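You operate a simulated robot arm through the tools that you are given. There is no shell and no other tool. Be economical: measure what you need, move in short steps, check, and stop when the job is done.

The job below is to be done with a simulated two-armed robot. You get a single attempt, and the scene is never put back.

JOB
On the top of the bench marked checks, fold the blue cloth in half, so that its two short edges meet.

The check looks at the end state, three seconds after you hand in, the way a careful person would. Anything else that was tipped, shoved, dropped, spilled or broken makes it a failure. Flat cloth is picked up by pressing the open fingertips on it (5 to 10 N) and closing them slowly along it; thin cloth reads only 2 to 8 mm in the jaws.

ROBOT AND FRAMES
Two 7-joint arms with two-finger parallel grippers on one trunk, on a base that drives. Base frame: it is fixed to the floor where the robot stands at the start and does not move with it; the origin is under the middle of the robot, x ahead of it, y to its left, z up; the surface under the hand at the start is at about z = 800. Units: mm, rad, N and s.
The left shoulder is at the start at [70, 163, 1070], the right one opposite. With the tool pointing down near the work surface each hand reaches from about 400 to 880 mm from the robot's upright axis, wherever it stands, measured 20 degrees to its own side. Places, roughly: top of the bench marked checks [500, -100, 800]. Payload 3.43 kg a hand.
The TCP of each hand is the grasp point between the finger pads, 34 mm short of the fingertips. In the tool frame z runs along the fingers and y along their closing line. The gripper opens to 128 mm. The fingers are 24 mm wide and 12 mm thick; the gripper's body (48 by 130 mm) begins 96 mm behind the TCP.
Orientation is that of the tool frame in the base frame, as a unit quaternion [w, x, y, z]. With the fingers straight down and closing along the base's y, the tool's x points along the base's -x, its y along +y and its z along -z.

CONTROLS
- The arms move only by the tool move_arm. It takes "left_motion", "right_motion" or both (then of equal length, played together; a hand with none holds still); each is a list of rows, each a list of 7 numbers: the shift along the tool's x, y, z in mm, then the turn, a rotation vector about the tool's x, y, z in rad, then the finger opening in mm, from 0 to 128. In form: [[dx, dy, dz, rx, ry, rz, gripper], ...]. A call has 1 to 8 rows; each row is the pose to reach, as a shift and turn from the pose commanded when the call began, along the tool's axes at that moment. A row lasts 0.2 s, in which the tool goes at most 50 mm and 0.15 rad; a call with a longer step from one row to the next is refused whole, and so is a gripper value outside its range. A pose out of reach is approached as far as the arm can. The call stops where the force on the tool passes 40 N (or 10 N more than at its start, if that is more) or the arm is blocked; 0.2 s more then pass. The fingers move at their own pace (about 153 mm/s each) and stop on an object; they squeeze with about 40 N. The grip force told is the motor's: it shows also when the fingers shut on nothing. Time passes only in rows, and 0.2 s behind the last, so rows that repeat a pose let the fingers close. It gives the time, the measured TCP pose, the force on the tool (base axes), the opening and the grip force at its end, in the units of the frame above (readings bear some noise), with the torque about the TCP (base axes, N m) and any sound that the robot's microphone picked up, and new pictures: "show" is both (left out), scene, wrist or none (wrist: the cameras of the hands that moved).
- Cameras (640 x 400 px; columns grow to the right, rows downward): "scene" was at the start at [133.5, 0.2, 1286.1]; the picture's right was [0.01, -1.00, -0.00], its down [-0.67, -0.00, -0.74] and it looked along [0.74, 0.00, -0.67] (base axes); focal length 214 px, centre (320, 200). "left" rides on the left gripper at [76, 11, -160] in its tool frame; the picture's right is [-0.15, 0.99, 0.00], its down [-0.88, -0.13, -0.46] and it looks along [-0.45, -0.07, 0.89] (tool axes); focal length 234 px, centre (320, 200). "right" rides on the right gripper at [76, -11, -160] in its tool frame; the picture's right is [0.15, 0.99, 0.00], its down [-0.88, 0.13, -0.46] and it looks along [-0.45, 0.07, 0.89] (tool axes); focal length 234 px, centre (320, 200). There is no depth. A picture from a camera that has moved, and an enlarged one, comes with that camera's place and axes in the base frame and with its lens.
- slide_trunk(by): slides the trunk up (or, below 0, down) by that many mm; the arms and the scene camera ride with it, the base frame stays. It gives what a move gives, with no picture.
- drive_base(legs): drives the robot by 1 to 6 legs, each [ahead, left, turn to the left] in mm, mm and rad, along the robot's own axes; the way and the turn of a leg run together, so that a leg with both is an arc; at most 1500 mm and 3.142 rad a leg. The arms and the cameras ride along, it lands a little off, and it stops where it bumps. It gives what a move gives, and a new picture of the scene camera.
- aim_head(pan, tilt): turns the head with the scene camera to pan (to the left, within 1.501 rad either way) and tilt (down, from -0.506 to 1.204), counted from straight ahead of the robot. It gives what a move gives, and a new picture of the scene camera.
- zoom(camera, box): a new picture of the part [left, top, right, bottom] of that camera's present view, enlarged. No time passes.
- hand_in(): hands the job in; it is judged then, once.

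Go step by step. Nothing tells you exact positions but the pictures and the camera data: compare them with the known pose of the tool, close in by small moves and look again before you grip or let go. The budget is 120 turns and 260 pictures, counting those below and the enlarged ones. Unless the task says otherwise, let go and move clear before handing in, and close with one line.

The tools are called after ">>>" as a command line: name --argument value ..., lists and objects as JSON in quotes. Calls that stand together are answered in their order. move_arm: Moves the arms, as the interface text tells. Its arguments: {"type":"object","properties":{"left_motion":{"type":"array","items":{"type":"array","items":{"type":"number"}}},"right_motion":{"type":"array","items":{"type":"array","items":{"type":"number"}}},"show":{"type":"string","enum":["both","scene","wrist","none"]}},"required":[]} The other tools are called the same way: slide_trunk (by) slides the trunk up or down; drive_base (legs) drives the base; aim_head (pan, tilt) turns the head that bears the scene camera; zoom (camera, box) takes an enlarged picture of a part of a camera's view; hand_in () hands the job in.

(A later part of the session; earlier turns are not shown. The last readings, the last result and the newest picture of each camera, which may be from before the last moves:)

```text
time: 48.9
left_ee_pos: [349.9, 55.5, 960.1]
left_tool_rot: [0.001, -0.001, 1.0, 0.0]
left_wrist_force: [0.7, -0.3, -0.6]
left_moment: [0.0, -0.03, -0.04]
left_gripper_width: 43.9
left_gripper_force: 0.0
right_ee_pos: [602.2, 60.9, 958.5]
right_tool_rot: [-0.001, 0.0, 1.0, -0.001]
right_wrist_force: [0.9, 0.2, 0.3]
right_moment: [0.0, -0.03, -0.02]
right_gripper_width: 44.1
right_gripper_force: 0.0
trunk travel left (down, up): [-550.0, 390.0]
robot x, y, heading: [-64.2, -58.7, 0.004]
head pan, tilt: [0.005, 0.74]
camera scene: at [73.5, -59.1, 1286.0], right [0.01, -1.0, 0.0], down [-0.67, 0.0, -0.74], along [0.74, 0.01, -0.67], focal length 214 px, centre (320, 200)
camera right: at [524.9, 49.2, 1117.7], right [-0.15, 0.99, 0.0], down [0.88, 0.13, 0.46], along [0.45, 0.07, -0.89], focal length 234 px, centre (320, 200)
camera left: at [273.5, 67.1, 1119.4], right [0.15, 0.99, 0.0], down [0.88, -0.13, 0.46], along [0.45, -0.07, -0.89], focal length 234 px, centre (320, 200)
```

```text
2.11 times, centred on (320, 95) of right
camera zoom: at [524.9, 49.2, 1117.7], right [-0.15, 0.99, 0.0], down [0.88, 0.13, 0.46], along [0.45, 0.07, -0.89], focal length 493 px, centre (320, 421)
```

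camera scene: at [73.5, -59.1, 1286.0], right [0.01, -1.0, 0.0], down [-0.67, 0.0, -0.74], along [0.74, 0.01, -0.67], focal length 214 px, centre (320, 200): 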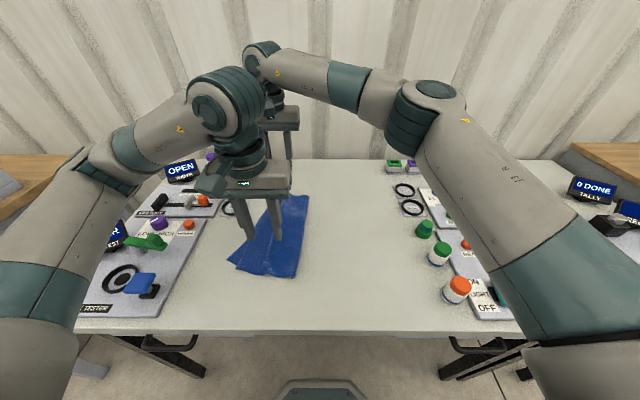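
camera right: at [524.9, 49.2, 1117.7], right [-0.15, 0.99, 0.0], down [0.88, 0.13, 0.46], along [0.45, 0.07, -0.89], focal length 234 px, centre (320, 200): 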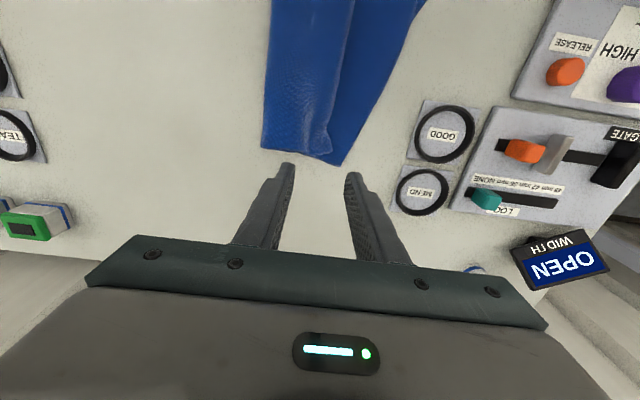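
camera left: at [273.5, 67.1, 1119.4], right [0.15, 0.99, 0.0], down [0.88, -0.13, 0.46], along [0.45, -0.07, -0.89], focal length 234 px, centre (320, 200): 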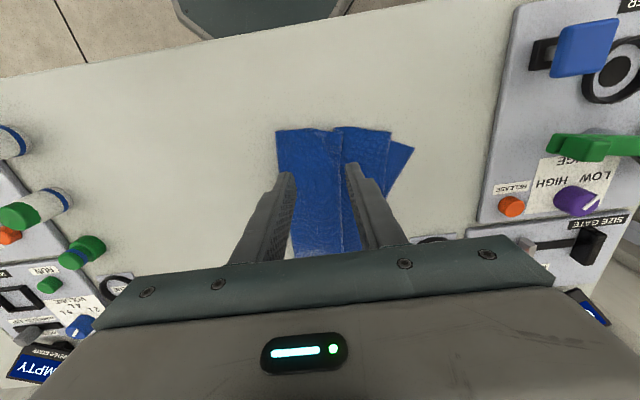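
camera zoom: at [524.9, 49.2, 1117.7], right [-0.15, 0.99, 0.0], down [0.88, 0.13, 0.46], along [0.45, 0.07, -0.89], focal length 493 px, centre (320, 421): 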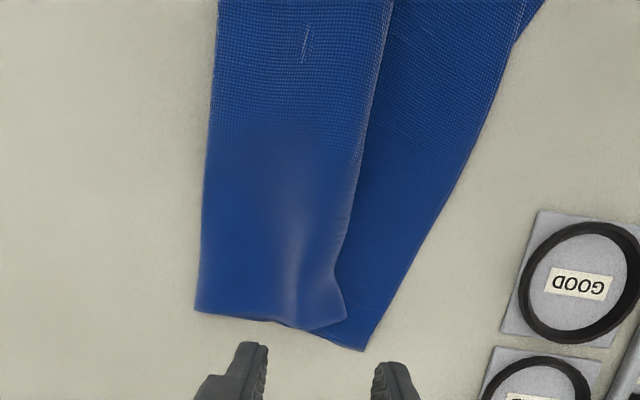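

The strip unrolled, but the upper layer now has a Z-pleat, crest at y ≈ 80, because the fold got pulled inward. I'll spread it out: each gripper straddles the pleat, presses its fingertips on the cloth and opens slowly along y.

>>> move_arm --left_motion '[[0, 10, 30, 0, 0, 0, 68], [0, 20, 60, 0, 0, 0, 68], [0, 29, 90, 0, 0, 0, 68], [0, 29, 110, 0, 0, 0, 68], [0, 29, 118, 0, 0, 0, 68]]' --right_motion '[[0, -1, 30, 0, 0, 0, 50], [0, -1, 60, 0, 0, 0, 50], [0, -1, 90, 0, 0, 0, 50], [0, -1, 108, 0, 0, 0, 50], [0, -1, 116, 0, 0, 0, 50]]' --show "wrist"

>>> zoom --camera "left" --box '[140, 80, 440, 260]'

>>> zoom --camera "right" --box '[180, 0, 460, 200]'

```text
time: 50.1
left_ee_pos: [351.6, 85.9, 840.5]
left_tool_rot: [0.001, -0.001, 1.0, 0.0]
left_wrist_force: [0.1, 0.6, 0.4]
left_moment: [0.01, 0.02, 0.01]
left_gripper_width: 68.1
left_gripper_force: 0.0
right_ee_pos: [601.4, 59.8, 842.6]
right_tool_rot: [-0.001, -0.001, 1.0, 0.0]
right_wrist_force: [0.4, 0.0, -0.2]
right_moment: [0.0, -0.03, 0.02]
right_gripper_width: 50.0
right_gripper_force: 0.1
trunk travel left (down, up): [-550.0, 390.0]
robot x, y, heading: [-58.6, -58.1, 0.001]
head pan, tilt: [0.005, 0.74]
camera right: at [526.1, 48.5, 1001.7], right [-0.15, 0.99, 0.0], down [0.88, 0.13, 0.46], along [0.45, 0.07, -0.89], focal length 234 px, centre (320, 200)
camera left: at [274.6, 95.8, 1000.4], right [0.15, 0.99, 0.0], down [0.88, -0.13, 0.46], along [0.45, -0.07, -0.89], focal length 234 px, centre (320, 200)
```

right: 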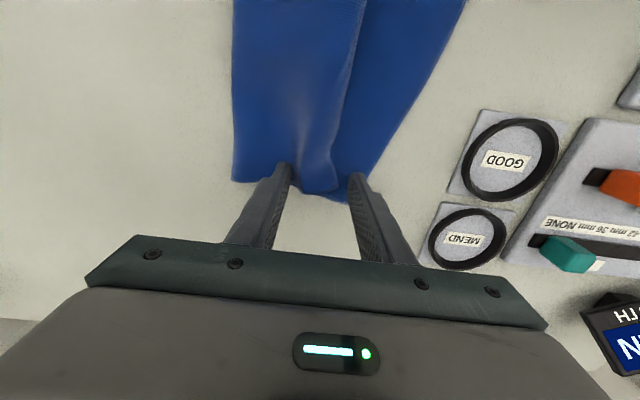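
left: 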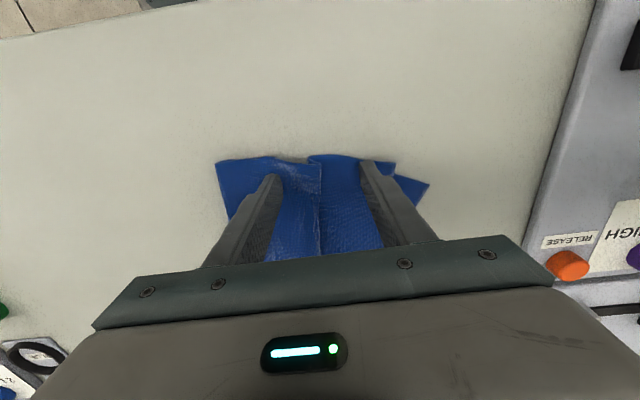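

```text
2.13 times, centred on (290, 170) of left
camera zoom: at [274.6, 95.8, 1000.4], right [0.15, 0.99, 0.0], down [0.88, -0.13, 0.46], along [0.45, -0.07, -0.89], focal length 500 px, centre (384, 264)
```

zoom: 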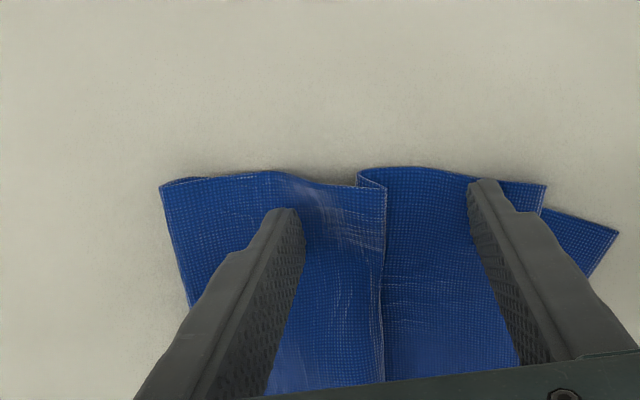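

```text
2.00 times, centred on (320, 100) of right
camera zoom: at [526.1, 48.5, 1001.7], right [-0.15, 0.99, 0.0], down [0.88, 0.13, 0.46], along [0.45, 0.07, -0.89], focal length 468 px, centre (320, 400)
```

zoom: 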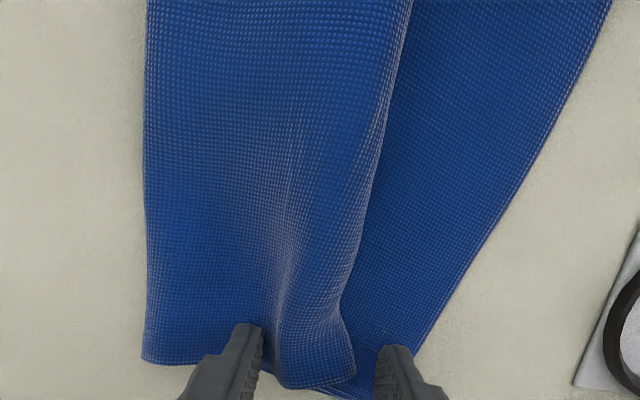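

Both grippers straddle the pleat. I touch down and then open slowly.

>>> move_arm --left_motion '[[0, 0, 3, 0, 0, 0, 68], [0, 0, 5, 0, 0, 0, 68], [0, 0, 5, 0, 0, 0, 68]]' --right_motion '[[0, 0, 4, 0, 0, 0, 50], [0, 0, 6, 0, 0, 0, 50], [0, 0, 6, 0, 0, 0, 50]]' --show "none"

```text
time: 50.9
left_ee_pos: [351.6, 84.7, 837.2]
left_tool_rot: [0.0, 0.0, 1.0, 0.0]
left_wrist_force: [1.0, -0.6, 4.1]
left_moment: [-0.02, -0.07, -0.04]
left_gripper_width: 67.7
left_gripper_force: 0.2
right_ee_pos: [602.1, 60.6, 838.9]
right_tool_rot: [0.001, 0.0, 1.0, 0.0]
right_wrist_force: [-0.1, -0.2, 6.4]
right_moment: [-0.18, 0.0, 0.04]
right_gripper_width: 49.8
right_gripper_force: 0.0
trunk travel left (down, up): [-550.0, 390.0]
robot x, y, heading: [-60.4, -61.1, 0.002]
head pan, tilt: [0.005, 0.74]
```

>>> move_arm --left_motion '[[0, 0, 0.6, 0, 0, 0, 74], [0, 0, 0.6, 0, 0, 0, 80], [0, 0, 0.6, 0, 0, 0, 86], [0, 0, 0.6, 0, 0, 0, 92], [0, 0, 0.6, 0, 0, 0, 98], [0, 0, 0.6, 0, 0, 0, 104], [0, 0, 0.6, 0, 0, 0, 110], [0, 0, 0.6, 0, 0, 0, 116]]' --right_motion '[[0, 0, 1, 0, 0, 0, 59], [0, 0, 1, 0, 0, 0, 68], [0, 0, 1.5, 0, 0, 0, 77], [0, 0, 1.5, 0, 0, 0, 86], [0, 0, 1.5, 0, 0, 0, 95], [0, 0, 2, 0, 0, 0, 104], [0, 0, 2, 0, 0, 0, 113], [0, 0, 2, 0, 0, 0, 122]]' --show "none"

>>> zoom --camera "left" --box '[140, 80, 440, 260]'

>>> zoom --camera "right" --box '[180, 0, 460, 200]'

```text
time: 52.7
left_ee_pos: [350.2, 84.7, 837.1]
left_tool_rot: [0.001, 0.0, 1.0, -0.001]
left_wrist_force: [0.4, 1.1, 2.8]
left_moment: [-0.07, 0.01, -0.01]
left_gripper_width: 115.1
left_gripper_force: 0.1
right_ee_pos: [599.2, 60.6, 837.8]
right_tool_rot: [0.002, -0.001, 1.0, 0.0]
right_wrist_force: [0.5, 4.9, 24.4]
right_moment: [-1.31, 0.04, 0.01]
right_gripper_width: 118.9
right_gripper_force: 0.0
trunk travel left (down, up): [-550.0, 390.0]
robot x, y, heading: [-59.4, -57.0, -0.001]
head pan, tilt: [0.005, 0.74]
```

```text
2.13 times, centred on (290, 170) of left
camera zoom: at [272.2, 95.8, 996.3], right [0.14, 0.99, 0.0], down [0.88, -0.13, 0.46], along [0.45, -0.07, -0.89], focal length 500 px, centre (384, 264)
```

zoom: 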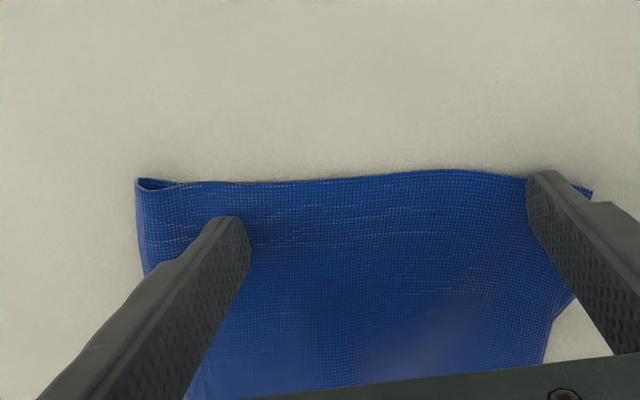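

```text
2.00 times, centred on (320, 100) of right
camera zoom: at [523.9, 48.6, 996.0], right [-0.15, 0.99, 0.0], down [0.88, 0.13, 0.46], along [0.45, 0.07, -0.89], focal length 468 px, centre (320, 400)
```

zoom: 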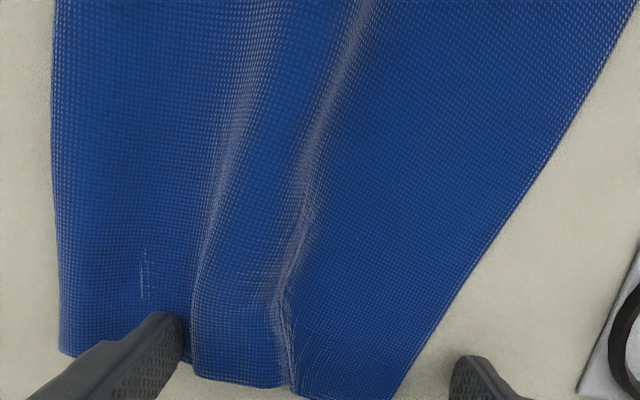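

Spreading works very well: the near end is flat now, and the far end is mostly unpleated. I lift both hands and look over everything.

>>> move_arm --left_motion '[[0, 0, -30, 0, 0, 0, 116], [0, 0, -75, 0, 0, 0, 116], [0, 0, -120, 0, 0, 0, 116], [0, 0, -140, 0, 0, 0, 116]]' --right_motion '[[0, 0, -30, 0, 0, 0, 120], [0, 0, -75, 0, 0, 0, 120], [0, 0, -120, 0, 0, 0, 120], [0, 0, -140, 0, 0, 0, 120]]'

>>> zoom --camera "left" --box '[140, 80, 440, 260]'

>>> zoom --camera "right" --box '[180, 0, 460, 200]'

```text
time: 53.7
left_ee_pos: [351.3, 86.2, 977.2]
left_tool_rot: [-0.001, 0.0, 1.0, 0.0]
left_wrist_force: [-0.3, 0.1, -0.1]
left_moment: [0.01, -0.01, 0.0]
left_gripper_width: 116.2
left_gripper_force: 0.1
right_ee_pos: [601.6, 61.2, 977.7]
right_tool_rot: [0.0, 0.0, 1.0, 0.0]
right_wrist_force: [0.4, 1.0, 0.0]
right_moment: [0.01, -0.04, -0.02]
right_gripper_width: 120.1
right_gripper_force: 0.0
trunk travel left (down, up): [-550.0, 390.0]
robot x, y, heading: [-56.2, -61.6, 0.004]
head pan, tilt: [0.005, 0.74]
camera scene: at [73.1, -59.1, 1286.1], right [0.01, -1.0, 0.0], down [-0.67, 0.0, -0.74], along [0.74, 0.01, -0.67], focal length 214 px, centre (320, 200)
camera right: at [525.2, 49.4, 1134.9], right [-0.15, 0.99, 0.0], down [0.88, 0.13, 0.46], along [0.45, 0.07, -0.89], focal length 234 px, centre (320, 200)
camera left: at [275.1, 95.7, 1135.8], right [0.15, 0.99, 0.0], down [0.88, -0.13, 0.46], along [0.45, -0.07, -0.89], focal length 234 px, centre (320, 200)
```

scene: 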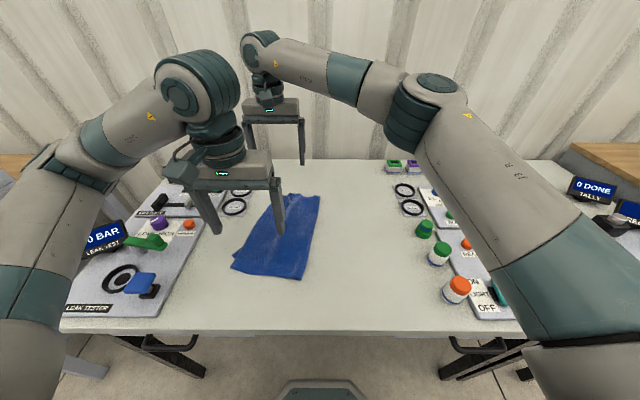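
right: 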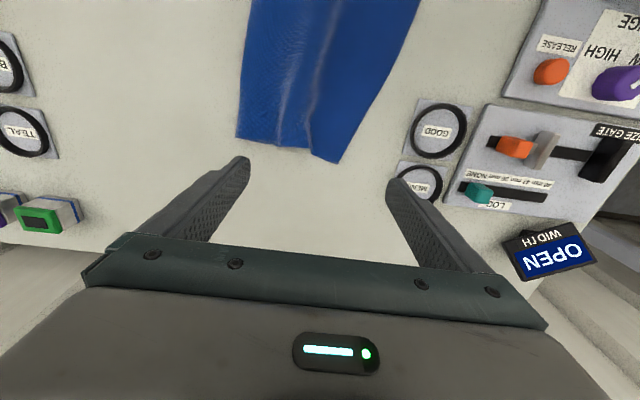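
left: 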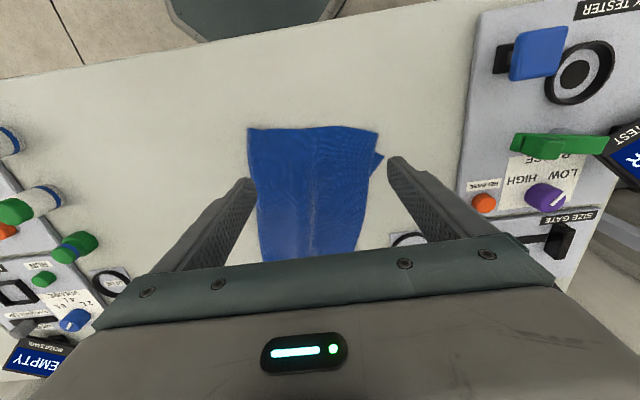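

```text
2.13 times, centred on (290, 170) of left
camera zoom: at [275.1, 95.7, 1135.8], right [0.15, 0.99, 0.0], down [0.88, -0.13, 0.46], along [0.45, -0.07, -0.89], focal length 500 px, centre (384, 264)
```

zoom: 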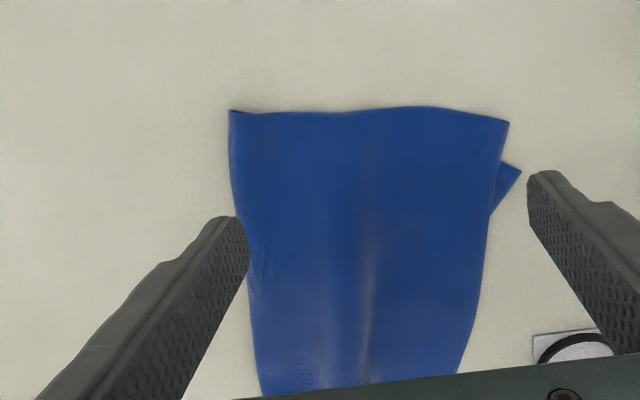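

```text
2.00 times, centred on (320, 100) of right
camera zoom: at [525.2, 49.4, 1134.9], right [-0.15, 0.99, 0.0], down [0.88, 0.13, 0.46], along [0.45, 0.07, -0.89], focal length 468 px, centre (320, 400)
```

zoom: 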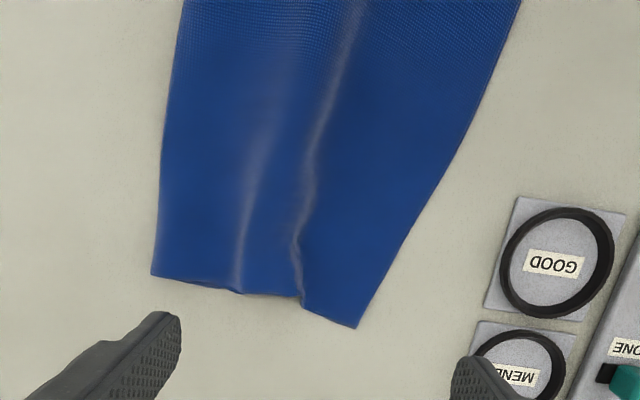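

The near end is good, but the far end still has two ripples, and the lower near corner is skewed out by about 34 mm. I spread the far end again, with the +y finger placed just inside its edge (y ≈ 82) and the other at y ≈ 0.

>>> move_arm --right_motion '[[0, -5, 30, 0, 0, 0, 90], [0, -10, 70, 0, 0, 0, 70], [0, -21, 110, 0, 0, 0, 70], [0, -21, 132, 0, 0, 0, 70], [0, -21, 139, 0, 0, 0, 70], [0, -21, 139, 0, 0, 0, 70]]' --show "wrist"

>>> zoom --camera "right" --box '[140, 0, 440, 200]'

```text
time: 55.1
left_ee_pos: [351.9, 84.6, 976.1]
left_tool_rot: [0.001, -0.001, 1.0, 0.0]
left_wrist_force: [-0.9, 0.4, -0.5]
left_moment: [0.03, -0.02, -0.01]
left_gripper_width: 116.0
left_gripper_force: 0.1
right_ee_pos: [602.5, 39.4, 838.5]
right_tool_rot: [0.001, 0.0, 1.0, -0.001]
right_wrist_force: [1.9, 0.9, 13.0]
right_moment: [-0.49, -0.02, 0.04]
right_gripper_width: 70.1
right_gripper_force: 0.3
trunk travel left (down, up): [-550.0, 390.0]
robot x, y, heading: [-58.5, -60.3, 0.001]
head pan, tilt: [0.005, 0.74]
camera right: at [524.8, 27.1, 996.5], right [-0.15, 0.99, 0.0], down [0.88, 0.13, 0.46], along [0.45, 0.07, -0.89], focal length 234 px, centre (320, 200)
```

right: 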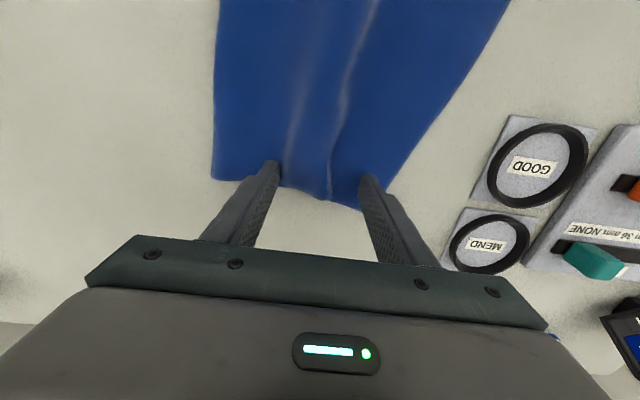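

```text
2.00 times, centred on (290, 100) of right
camera zoom: at [524.8, 27.1, 996.5], right [-0.15, 0.99, 0.0], down [0.88, 0.13, 0.46], along [0.45, 0.07, -0.89], focal length 468 px, centre (380, 400)
```

zoom: 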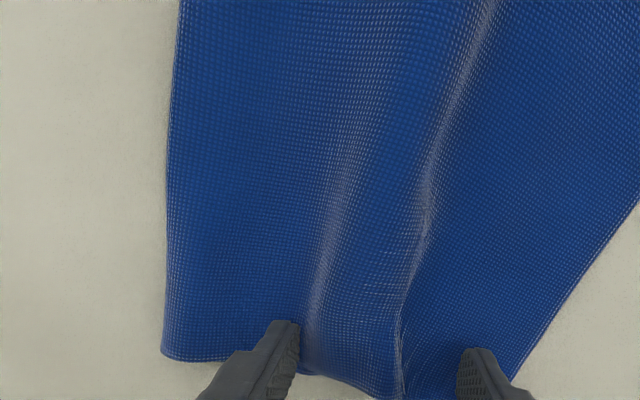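

The load sits entirely on the −y finger, so I tilt the hand slightly to load the +y finger too, then spread.

>>> move_arm --right_motion '[[0, 1, -1, 0.03, 0, 0, 70], [0, 1, -0.3, 0.045, 0, 0, 70], [0, 1, -0.3, 0.045, 0, 0, 70]]' --show "none"

```text
time: 55.9
left_ee_pos: [351.9, 86.4, 976.0]
left_tool_rot: [0.001, -0.001, 1.0, 0.001]
left_wrist_force: [0.0, 0.1, 0.4]
left_moment: [0.0, -0.03, -0.02]
left_gripper_width: 115.9
left_gripper_force: 0.1
right_ee_pos: [600.4, 40.5, 837.5]
right_tool_rot: [0.001, -0.001, 1.0, -0.022]
right_wrist_force: [0.2, -0.1, 11.2]
right_moment: [0.3, -0.01, 0.03]
right_gripper_width: 69.9
right_gripper_force: 0.0
trunk travel left (down, up): [-550.0, 390.0]
robot x, y, heading: [-60.2, -60.8, 0.006]
head pan, tilt: [0.005, 0.74]
```

>>> move_arm --right_motion '[[0, 0, 0, -0.008, 0, 0, 77], [0, 0, 0, -0.008, 0, 0, 84], [0, 0, 0.2, -0.008, 0, 0, 91], [0, 0, 0.2, -0.008, 0, 0, 98], [0, 0, 0.4, -0.008, 0, 0, 105], [0, 0, 0.4, -0.008, 0, 0, 112], [0, 0, 0.5, -0.008, 0, 0, 119], [0, 0, 0.5, -0.008, 0, 0, 126]]' --show "none"

>>> zoom --camera "right" --box '[140, 0, 440, 200]'

```text
time: 57.7
left_ee_pos: [351.2, 84.8, 976.5]
left_tool_rot: [0.001, -0.001, 1.0, 0.0]
left_wrist_force: [-0.2, 0.8, 0.1]
left_moment: [-0.01, 0.0, 0.0]
left_gripper_width: 116.0
left_gripper_force: 0.1
right_ee_pos: [602.0, 39.5, 837.8]
right_tool_rot: [0.0, 0.0, 1.0, -0.018]
right_wrist_force: [2.4, -2.7, 16.9]
right_moment: [1.11, -0.02, -0.07]
right_gripper_width: 124.1
right_gripper_force: 0.1
trunk travel left (down, up): [-550.0, 390.0]
robot x, y, heading: [-59.0, -60.2, 0.0]
head pan, tilt: [0.005, 0.74]
```

```text
2.00 times, centred on (290, 100) of right
camera zoom: at [524.7, 33.4, 996.6], right [-0.15, 0.99, -0.04], down [0.88, 0.15, 0.45], along [0.45, 0.03, -0.89], focal length 468 px, centre (380, 400)
```

zoom: 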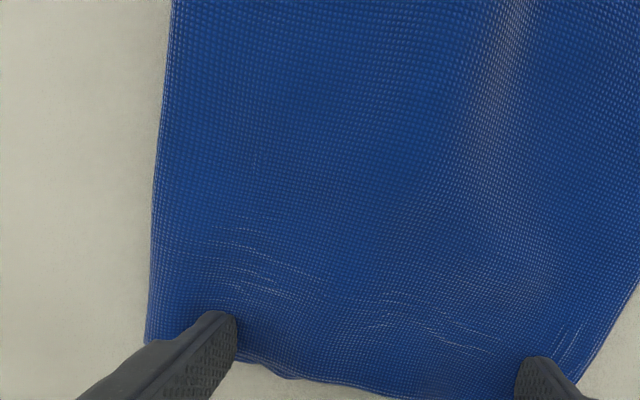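

Excellent: the far end has flattened. I lift the right hand, level it, and check the whole shape.

>>> move_arm --right_motion '[[0, 0, -20, -0.018, 0, 0, 126], [0, 0, -60, -0.036, 0, 0, 126], [0, 0, -100, -0.036, 0, 0, 126], [0, 0, -140, -0.036, 0, 0, 126]]'

>>> zoom --camera "right" --box '[140, 0, 440, 200]'

>>> zoom --camera "left" --box '[200, 80, 440, 240]'

```text
time: 58.7
left_ee_pos: [351.2, 84.4, 976.6]
left_tool_rot: [0.002, -0.001, 1.0, 0.0]
left_wrist_force: [0.0, 0.4, -0.3]
left_moment: [-0.02, -0.04, -0.01]
left_gripper_width: 116.3
left_gripper_force: 0.1
right_ee_pos: [600.8, 47.0, 977.3]
right_tool_rot: [0.001, 0.0, 1.0, -0.001]
right_wrist_force: [-0.7, 0.1, 0.1]
right_moment: [0.02, -0.03, 0.01]
right_gripper_width: 126.2
right_gripper_force: 0.1
trunk travel left (down, up): [-550.0, 390.0]
robot x, y, heading: [-56.0, -59.3, -0.0]
head pan, tilt: [0.005, 0.74]
camera scene: at [72.4, -59.1, 1286.2], right [0.01, -1.0, 0.0], down [-0.67, 0.0, -0.74], along [0.74, 0.01, -0.67], focal length 214 px, centre (320, 200)
camera right: at [524.3, 34.4, 1135.7], right [-0.15, 0.99, 0.0], down [0.88, 0.13, 0.46], along [0.45, 0.07, -0.89], focal length 234 px, centre (320, 200)
```

scene: 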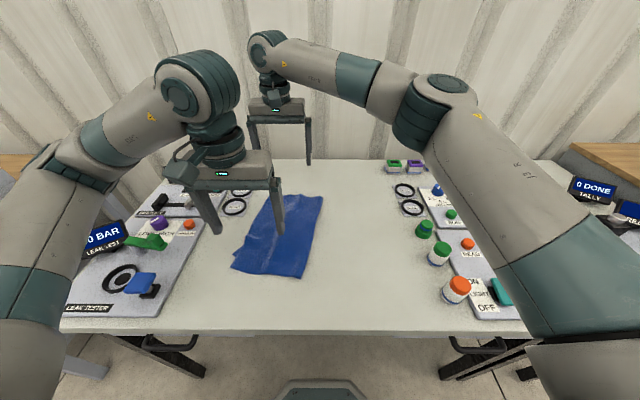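
right: 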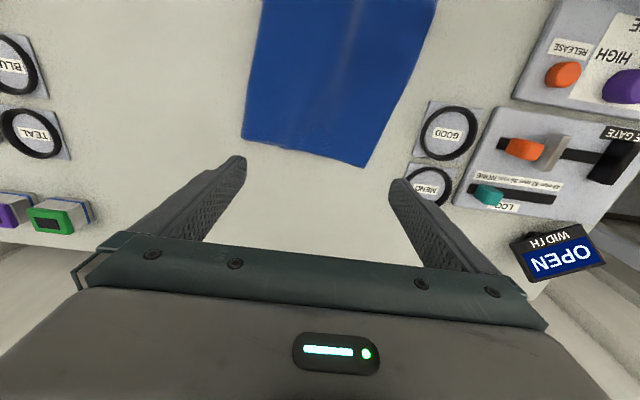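

```text
2.00 times, centred on (290, 100) of right
camera zoom: at [524.3, 34.4, 1135.7], right [-0.15, 0.99, 0.0], down [0.88, 0.13, 0.46], along [0.45, 0.07, -0.89], focal length 468 px, centre (380, 400)
```

zoom: 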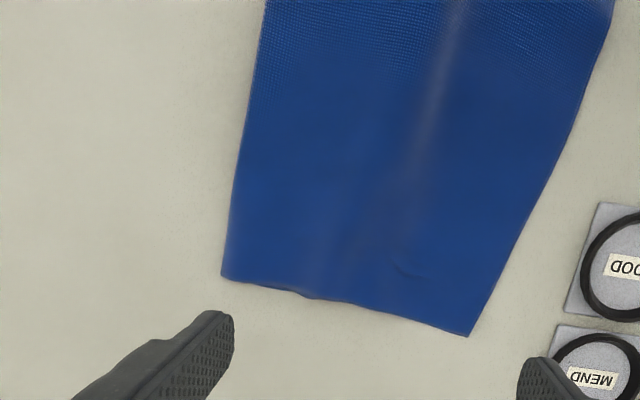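

```text
2.50 times, centred on (320, 160) of left
camera zoom: at [274.6, 95.8, 1135.7], right [0.15, 0.99, 0.0], down [0.88, -0.13, 0.46], along [0.45, -0.07, -0.89], focal length 585 px, centre (320, 300)
```

zoom: 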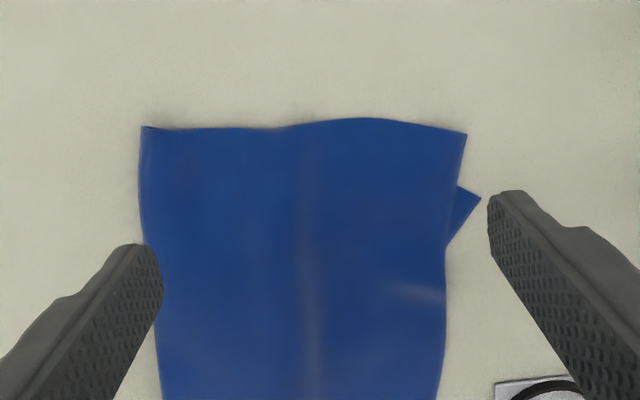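

The upper layer is now flat and its edge is straight. Only the lower near corner sticks out, at about (391, 173), while the upper one is at (352, 166). I'll press closed left fingertips on that exposed corner and drag it about 40 mm toward the robot.

>>> move_arm --left_motion '[[-10, 25, 10, 0, 0, 0, 60], [-25, 55, 30, 0, 0, 0, 20], [-45, 90, 50, 0, 0, 0, 0], [-45, 90, 90, 0, 0, 0, 0], [-45, 90, 120, 0, 0, 0, 0], [-45, 90, 132, 0, 0, 0, 0]]' --show "wrist"

>>> zoom --camera "left" --box '[140, 60, 400, 220]'

```text
time: 60.1
left_ee_pos: [396.2, 175.2, 843.2]
left_tool_rot: [0.001, -0.001, 1.0, 0.0]
left_wrist_force: [0.3, -0.1, 0.4]
left_moment: [-0.01, -0.02, -0.01]
left_gripper_width: 0.3
left_gripper_force: 33.1
right_ee_pos: [602.5, 46.5, 975.8]
right_tool_rot: [0.0, -0.001, 1.0, -0.001]
right_wrist_force: [-0.1, -0.6, -1.1]
right_moment: [-0.02, 0.0, -0.01]
right_gripper_width: 126.0
right_gripper_force: 0.1
trunk travel left (down, up): [-550.0, 390.0]
robot x, y, heading: [-60.3, -54.4, 0.004]
head pan, tilt: [0.005, 0.74]
camera left: at [319.8, 185.9, 1003.3], right [0.14, 0.99, 0.0], down [0.88, -0.13, 0.46], along [0.45, -0.07, -0.89], focal length 234 px, centre (320, 200)
```

left: 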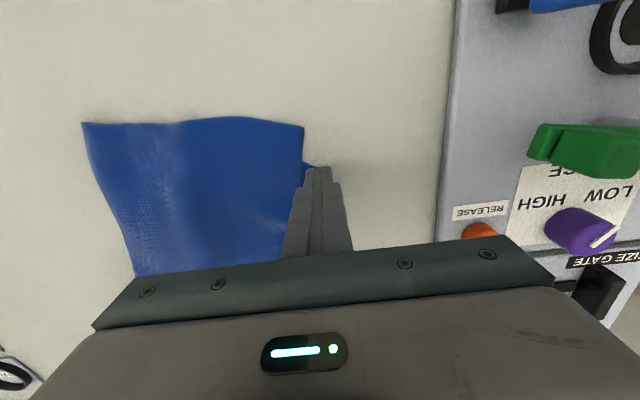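

```text
2.46 times, centred on (270, 140) of left
camera zoom: at [319.8, 185.9, 1003.3], right [0.14, 0.99, 0.0], down [0.88, -0.13, 0.46], along [0.45, -0.07, -0.89], focal length 576 px, centre (443, 348)
```

zoom: 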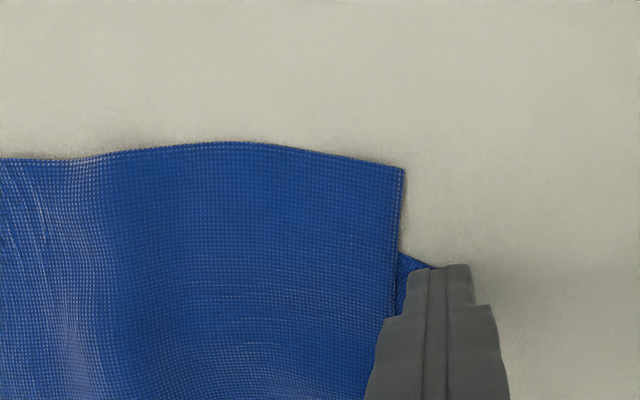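

>>> move_arm --left_motion '[[4, -2, 4, 0, 0, 0, 0], [4, -2, 7, 0, 0, 0, 0], [4, -2, 8, 0, 0, 0, 0], [4, -2, 8, 0, 0, 0, 0]]' --show "none"

```text
time: 61.1
left_ee_pos: [392.8, 173.6, 836.0]
left_tool_rot: [0.0, -0.001, 1.0, 0.0]
left_wrist_force: [-0.2, -0.1, 1.8]
left_moment: [-0.02, -0.02, -0.04]
left_gripper_width: 0.1
left_gripper_force: 33.1
right_ee_pos: [602.0, 46.9, 976.4]
right_tool_rot: [0.0, 0.0, 1.0, -0.002]
right_wrist_force: [0.4, -0.3, 0.0]
right_moment: [0.03, 0.02, 0.0]
right_gripper_width: 126.1
right_gripper_force: 0.1
trunk travel left (down, up): [-550.0, 390.0]
robot x, y, heading: [-56.5, -59.9, -0.006]
head pan, tilt: [0.005, 0.74]
```

>>> move_arm --left_motion '[[0, 0, 0.7, 0, 0, 0, 0], [6, 0, 0.7, 0, 0, 0, 0], [12, 0, 0.7, 0, 0, 0, 0], [18, 0, 0.7, 0, 0, 0, 0], [24, 0, 0.7, 0, 0, 0, 0], [30, 0, 0.7, 0, 0, 0, 0], [35, 0, 0.7, 0, 0, 0, 0], [40, 0, 0.7, 0, 0, 0, 0]]' --show "none"

>>> zoom --camera "left" --box '[140, 60, 400, 220]'

```text
time: 62.9
left_ee_pos: [352.3, 174.2, 834.1]
left_tool_rot: [0.0, -0.001, 1.0, -0.001]
left_wrist_force: [1.4, 0.0, 5.4]
left_moment: [-0.03, -0.08, 0.03]
left_gripper_width: 0.0
left_gripper_force: 33.1
right_ee_pos: [602.6, 46.3, 976.0]
right_tool_rot: [0.001, 0.0, 1.0, -0.001]
right_wrist_force: [-0.2, 0.6, -0.6]
right_moment: [0.0, -0.01, -0.04]
right_gripper_width: 125.8
right_gripper_force: 0.0
trunk travel left (down, up): [-550.0, 390.0]
robot x, y, heading: [-59.7, -61.0, 0.002]
head pan, tilt: [0.005, 0.74]
```

```text
2.46 times, centred on (270, 140) of left
camera zoom: at [274.9, 183.5, 995.0], right [0.14, 0.99, 0.0], down [0.88, -0.13, 0.46], along [0.45, -0.07, -0.89], focal length 576 px, centre (443, 348)
```

zoom: 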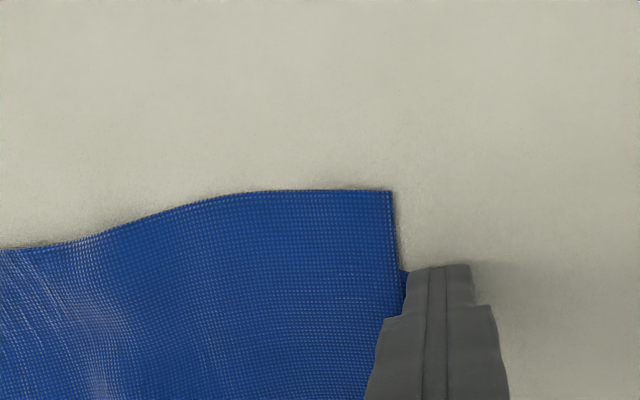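

>>> zoom --camera "right" --box '[140, 0, 460, 200]'

>>> zoom --camera "scene" --box '[200, 160, 360, 300]'

```text
2.00 times, centred on (300, 100) of right
camera zoom: at [525.2, 34.2, 1134.8], right [-0.15, 0.99, 0.0], down [0.88, 0.13, 0.46], along [0.45, 0.07, -0.89], focal length 468 px, centre (360, 400)
```

zoom: 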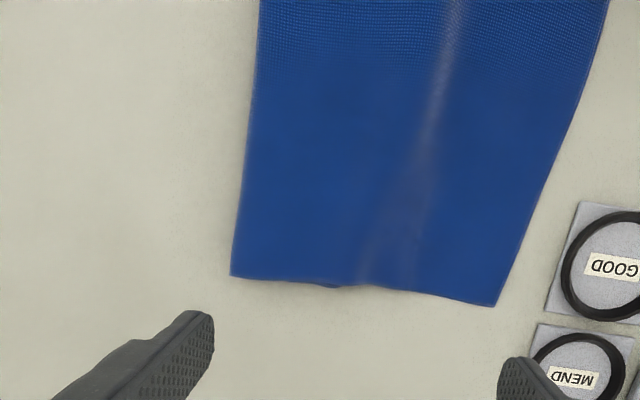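

```text
2.86 times, centred on (280, 230) of scene
camera zoom: at [73.3, -59.3, 1286.2], right [0.01, -1.0, 0.0], down [-0.67, 0.0, -0.74], along [0.74, 0.01, -0.67], focal length 613 px, centre (434, 114)
```

zoom: 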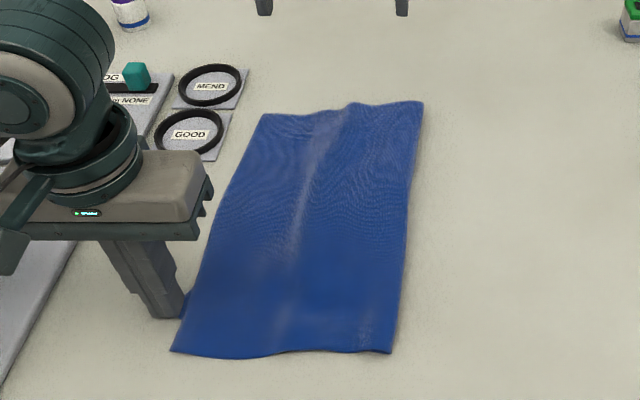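

The whole cloth moved with the corner: upper edge now runs from (313, 160) to (603, 146), and the lower near corner is at about x 350. I'll pin the far end with the right hand and pull the lower corner a further ~38 mm toward the robot.

>>> move_arm --right_motion '[[5, 20, 30, 0, 0, 0, 80], [12, 50, 60, 0, 0, 0, 40], [16, 76, 90, 0, 0, 0, 0], [16, 76, 120, 0, 0, 0, 0], [16, 76, 134, 0, 0, 0, 0], [16, 76, 139, 0, 0, 0, 0], [16, 76, 140, 0, 0, 0, 0]]' --show "wrist"

```text
time: 64.5
left_ee_pos: [351.4, 172.7, 835.8]
left_tool_rot: [0.0, -0.001, 1.0, 0.0]
left_wrist_force: [0.0, 1.3, 3.0]
left_moment: [-0.03, -0.02, 0.01]
left_gripper_width: 0.2
left_gripper_force: 33.4
right_ee_pos: [586.1, 120.9, 836.0]
right_tool_rot: [0.001, 0.0, 1.0, -0.001]
right_wrist_force: [-1.1, -0.1, 2.7]
right_moment: [-0.02, 0.01, 0.04]
right_gripper_width: 0.0
right_gripper_force: 32.9
trunk travel left (down, up): [-550.0, 390.0]
robot x, y, heading: [-62.3, -58.9, 0.009]
head pan, tilt: [0.005, 0.74]
camera right: at [509.4, 109.1, 994.3], right [-0.15, 0.99, 0.0], down [0.88, 0.13, 0.46], along [0.45, 0.07, -0.89], focal length 234 px, centre (320, 200)
```

right: 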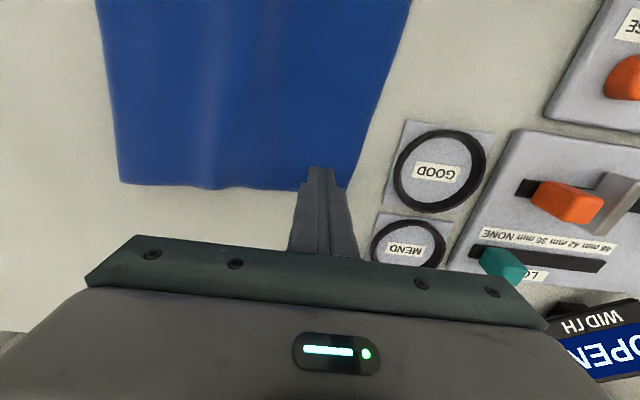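

Now press the right hand firmer and pull with the left.

>>> move_arm --right_motion '[[0, 0, 1.5, 0, 0, 0, 0], [0, 0, 2.5, 0, 0, 0, 0], [0, 0, 2.5, 0, 0, 0, 0], [0, 0, 2.5, 0, 0, 0, 0], [0, 0, 2.5, 0, 0, 0, 0], [0, 0, 2.5, 0, 0, 0, 0], [0, 0, 2.5, 0, 0, 0, 0], [0, 0, 2.5, 0, 0, 0, 0]]' --left_motion '[[0, 0, 0.3, 0, 0, 0, 0], [0, 0, 0.4, 0, 0, 0, 0], [6, 0, 0.4, 0, 0, 0, 0], [12, 0, 0.4, 0, 0, 0, 0], [18, 0, 0.4, 0, 0, 0, 0], [25, 0, 0.4, 0, 0, 0, 0], [32, 0, 0.4, 0, 0, 0, 0], [38, 0, 0.4, 0, 0, 0, 0]]' --show "none"

>>> zoom --camera "left" --box '[140, 60, 400, 220]'

>>> zoom --camera "right" --box '[80, 0, 400, 200]'

```text
time: 66.3
left_ee_pos: [320.4, 173.4, 836.9]
left_tool_rot: [0.0, 0.0, 1.0, 0.001]
left_wrist_force: [0.8, 0.1, 1.0]
left_moment: [0.0, 0.02, 0.01]
left_gripper_width: 0.0
left_gripper_force: 32.7
left hand out of reach, approached as far as the arm can: row 8
right_ee_pos: [586.2, 120.3, 836.3]
right_tool_rot: [0.001, 0.0, 1.0, 0.0]
right_wrist_force: [6.1, 0.9, 26.3]
right_moment: [0.04, -0.22, -0.03]
right_gripper_width: 0.0
right_gripper_force: 33.4
trunk travel left (down, up): [-550.0, 390.0]
robot x, y, heading: [-61.2, -56.7, 0.005]
head pan, tilt: [0.005, 0.74]
```

```text
2.46 times, centred on (270, 140) of left
camera zoom: at [243.4, 182.9, 995.3], right [0.15, 0.99, 0.0], down [0.88, -0.13, 0.46], along [0.45, -0.07, -0.89], focal length 576 px, centre (443, 348)
```

zoom: 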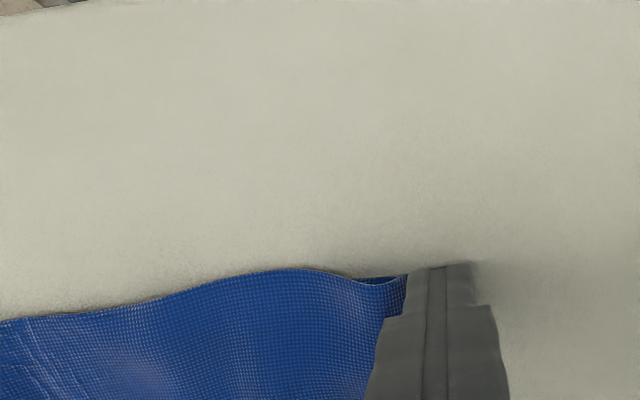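

```text
2.00 times, centred on (240, 100) of right
camera zoom: at [508.1, 108.8, 993.7], right [-0.15, 0.99, 0.0], down [0.88, 0.13, 0.46], along [0.45, 0.07, -0.89], focal length 468 px, centre (480, 400)
```

zoom: 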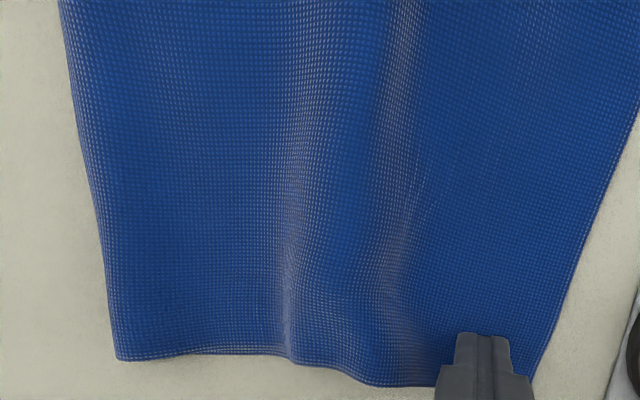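

That worked: the lower near corner now shows at the upper corner. I lift both hands and look.

>>> move_arm --left_motion '[[0, 0, -30, 0, 0, 0, 0], [-20, 0, -70, 0, 0, 0, 0], [-30, 0, -110, 0, 0, 0, 0], [-30, -30, -140, 0, 0, 0, 0]]' --right_motion '[[0, 0, -30, 0, 0, 0, 0], [0, 0, -70, 0, 0, 0, 0], [0, 0, -110, 0, 0, 0, 0], [0, -30, -140, 0, 0, 0, 0]]'

>>> zoom --camera "left" --box '[140, 60, 440, 240]'

>>> zoom --camera "right" --box '[140, 0, 440, 200]'

```text
time: 67.3
left_ee_pos: [351.0, 138.2, 976.6]
left_tool_rot: [0.001, -0.001, 1.0, 0.002]
left_wrist_force: [-0.9, -1.0, 0.9]
left_moment: [0.07, 0.01, 0.01]
left_gripper_width: 0.0
left_gripper_force: 33.0
right_ee_pos: [585.9, 87.7, 973.5]
right_tool_rot: [0.0, -0.001, 1.0, 0.001]
right_wrist_force: [0.1, -0.9, 0.1]
right_moment: [0.05, 0.03, -0.03]
right_gripper_width: 0.0
right_gripper_force: 33.0
trunk travel left (down, up): [-550.0, 390.0]
robot x, y, heading: [-64.6, -59.2, -0.003]
head pan, tilt: [0.005, 0.74]
camera scene: at [73.8, -64.0, 1286.0], right [0.01, -1.0, 0.0], down [-0.67, 0.0, -0.74], along [0.74, 0.01, -0.67], focal length 214 px, centre (320, 200)
camera right: at [510.1, 75.5, 1131.6], right [-0.15, 0.99, 0.0], down [0.88, 0.13, 0.46], along [0.45, 0.07, -0.89], focal length 234 px, centre (320, 200)
camera left: at [274.7, 149.2, 1135.6], right [0.15, 0.99, 0.0], down [0.88, -0.13, 0.46], along [0.45, -0.06, -0.89], focal length 234 px, centre (320, 200)
```

scene: 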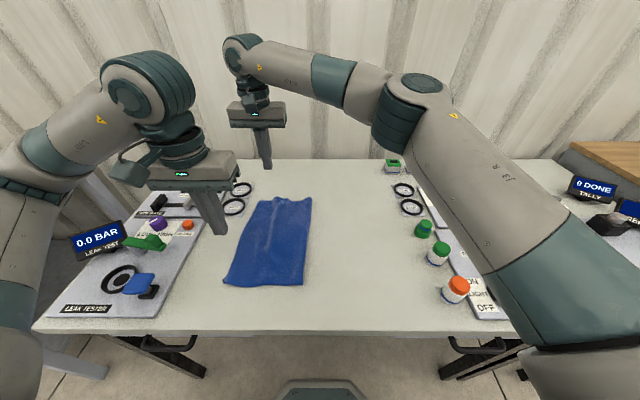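
right: 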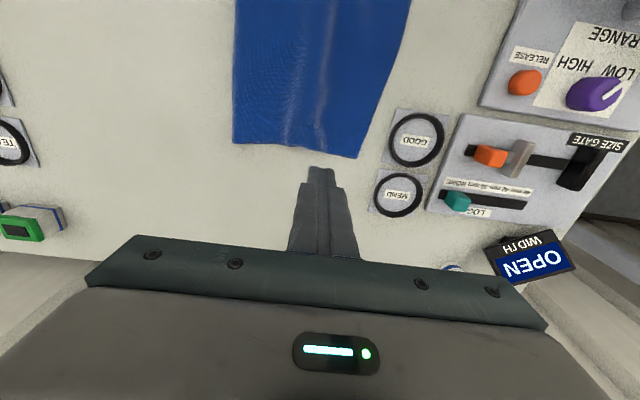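
left: 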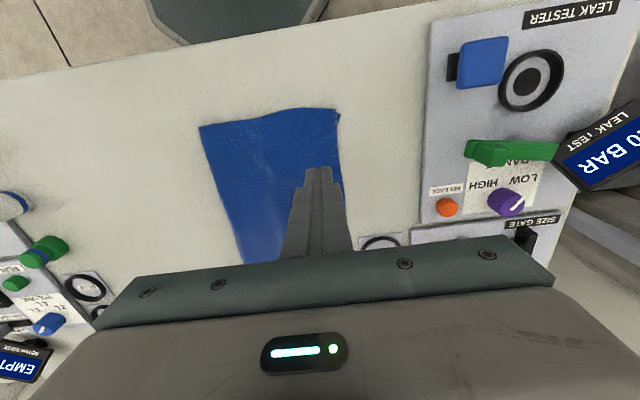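

```text
2.13 times, centred on (290, 150) of left
camera zoom: at [274.7, 149.2, 1135.6], right [0.15, 0.99, 0.0], down [0.88, -0.13, 0.46], along [0.45, -0.06, -0.89], focal length 500 px, centre (384, 307)
```

zoom: 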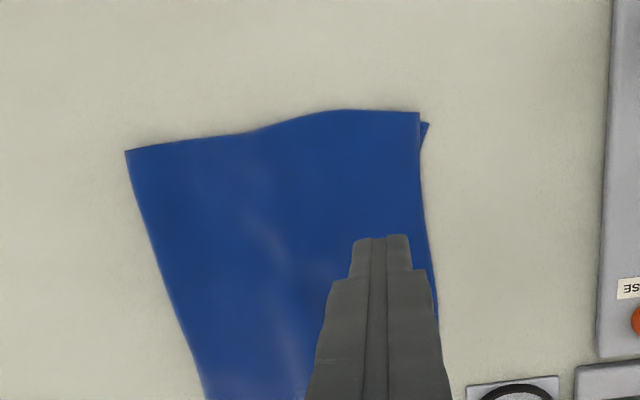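

```text
2.00 times, centred on (290, 100) of right
camera zoom: at [510.1, 75.5, 1131.6], right [-0.15, 0.99, 0.0], down [0.88, 0.13, 0.46], along [0.45, 0.07, -0.89], focal length 468 px, centre (380, 400)
```

zoom: 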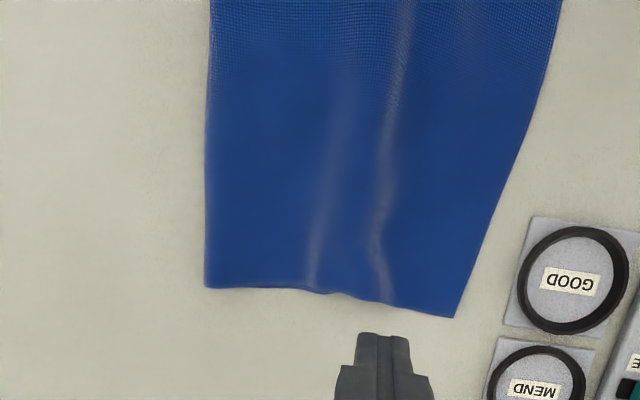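

The near corners now agree within about 7 mm. The far end shows two ripples (180 mm wide instead of 200), so I spread it once more, gently.

>>> move_arm --right_motion '[[0, -5, 30, 0.02, 0, 0, 40], [0, -8, 70, 0.03, 0, 0, 80], [0, -10, 105, 0.035, 0, 0, 80], [0, -10, 125, 0.035, 0, 0, 80], [0, -10, 135, 0.035, 0, 0, 80], [0, -10, 136, 0.035, 0, 0, 80]]' --show "none"

>>> zoom --camera "right" --box '[120, 0, 440, 200]'

```text
time: 68.7
left_ee_pos: [351.9, 142.6, 975.5]
left_tool_rot: [0.0, 0.0, 1.0, 0.0]
left_wrist_force: [0.5, -0.6, -0.4]
left_moment: [0.03, -0.01, -0.02]
left_gripper_width: 0.0
left_gripper_force: 32.8
right_ee_pos: [586.1, 82.4, 837.4]
right_tool_rot: [0.0, 0.0, 1.0, -0.018]
right_wrist_force: [0.8, 0.8, 1.8]
right_moment: [0.1, -0.02, -0.04]
right_gripper_width: 80.1
right_gripper_force: 0.1
trunk travel left (down, up): [-550.0, 390.0]
robot x, y, heading: [-58.1, -64.3, -0.001]
head pan, tilt: [0.005, 0.74]
```

```text
2.00 times, centred on (280, 100) of right
camera zoom: at [509.5, 75.1, 996.3], right [-0.15, 0.99, -0.04], down [0.88, 0.15, 0.45], along [0.45, 0.03, -0.89], focal length 468 px, centre (400, 400)
```

zoom: 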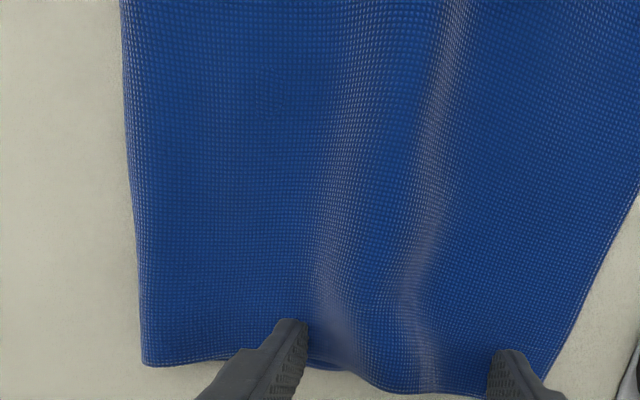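

>>> move_arm --right_motion '[[0, 0, 0.8, -0.012, 0, 0, 80], [0, 0, 1, -0.012, 0, 0, 86], [0, 0, 1, -0.012, 0, 0, 92], [0, 0, 1, -0.012, 0, 0, 98], [0, 0, 1.2, -0.012, 0, 0, 104], [0, 0, 1.2, -0.012, 0, 0, 110], [0, 0, 1.2, -0.012, 0, 0, 115]]' --show "none"

>>> zoom --camera "right" --box '[120, 0, 440, 200]'

```text
time: 70.3
left_ee_pos: [351.3, 142.5, 975.7]
left_tool_rot: [0.0, 0.0, 1.0, -0.001]
left_wrist_force: [0.0, 0.2, 0.9]
left_moment: [-0.01, 0.0, 0.01]
left_gripper_width: 0.1
left_gripper_force: 32.5
right_ee_pos: [585.6, 81.3, 836.9]
right_tool_rot: [0.001, 0.0, 1.0, -0.012]
right_wrist_force: [0.4, -1.8, 7.2]
right_moment: [0.5, 0.0, -0.02]
right_gripper_width: 114.1
right_gripper_force: 0.0
trunk travel left (down, up): [-550.0, 390.0]
robot x, y, heading: [-61.0, -60.8, 0.0]
head pan, tilt: [0.005, 0.74]
```

```text
2.00 times, centred on (280, 100) of right
camera zoom: at [509.3, 72.9, 995.7], right [-0.15, 0.99, -0.02], down [0.88, 0.14, 0.45], along [0.45, 0.05, -0.89], focal length 468 px, centre (400, 400)
```

zoom: 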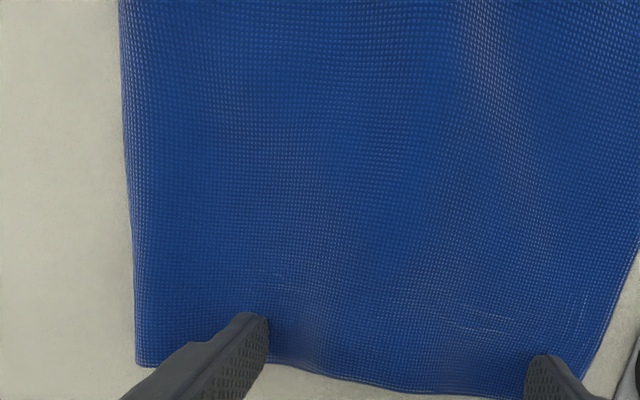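

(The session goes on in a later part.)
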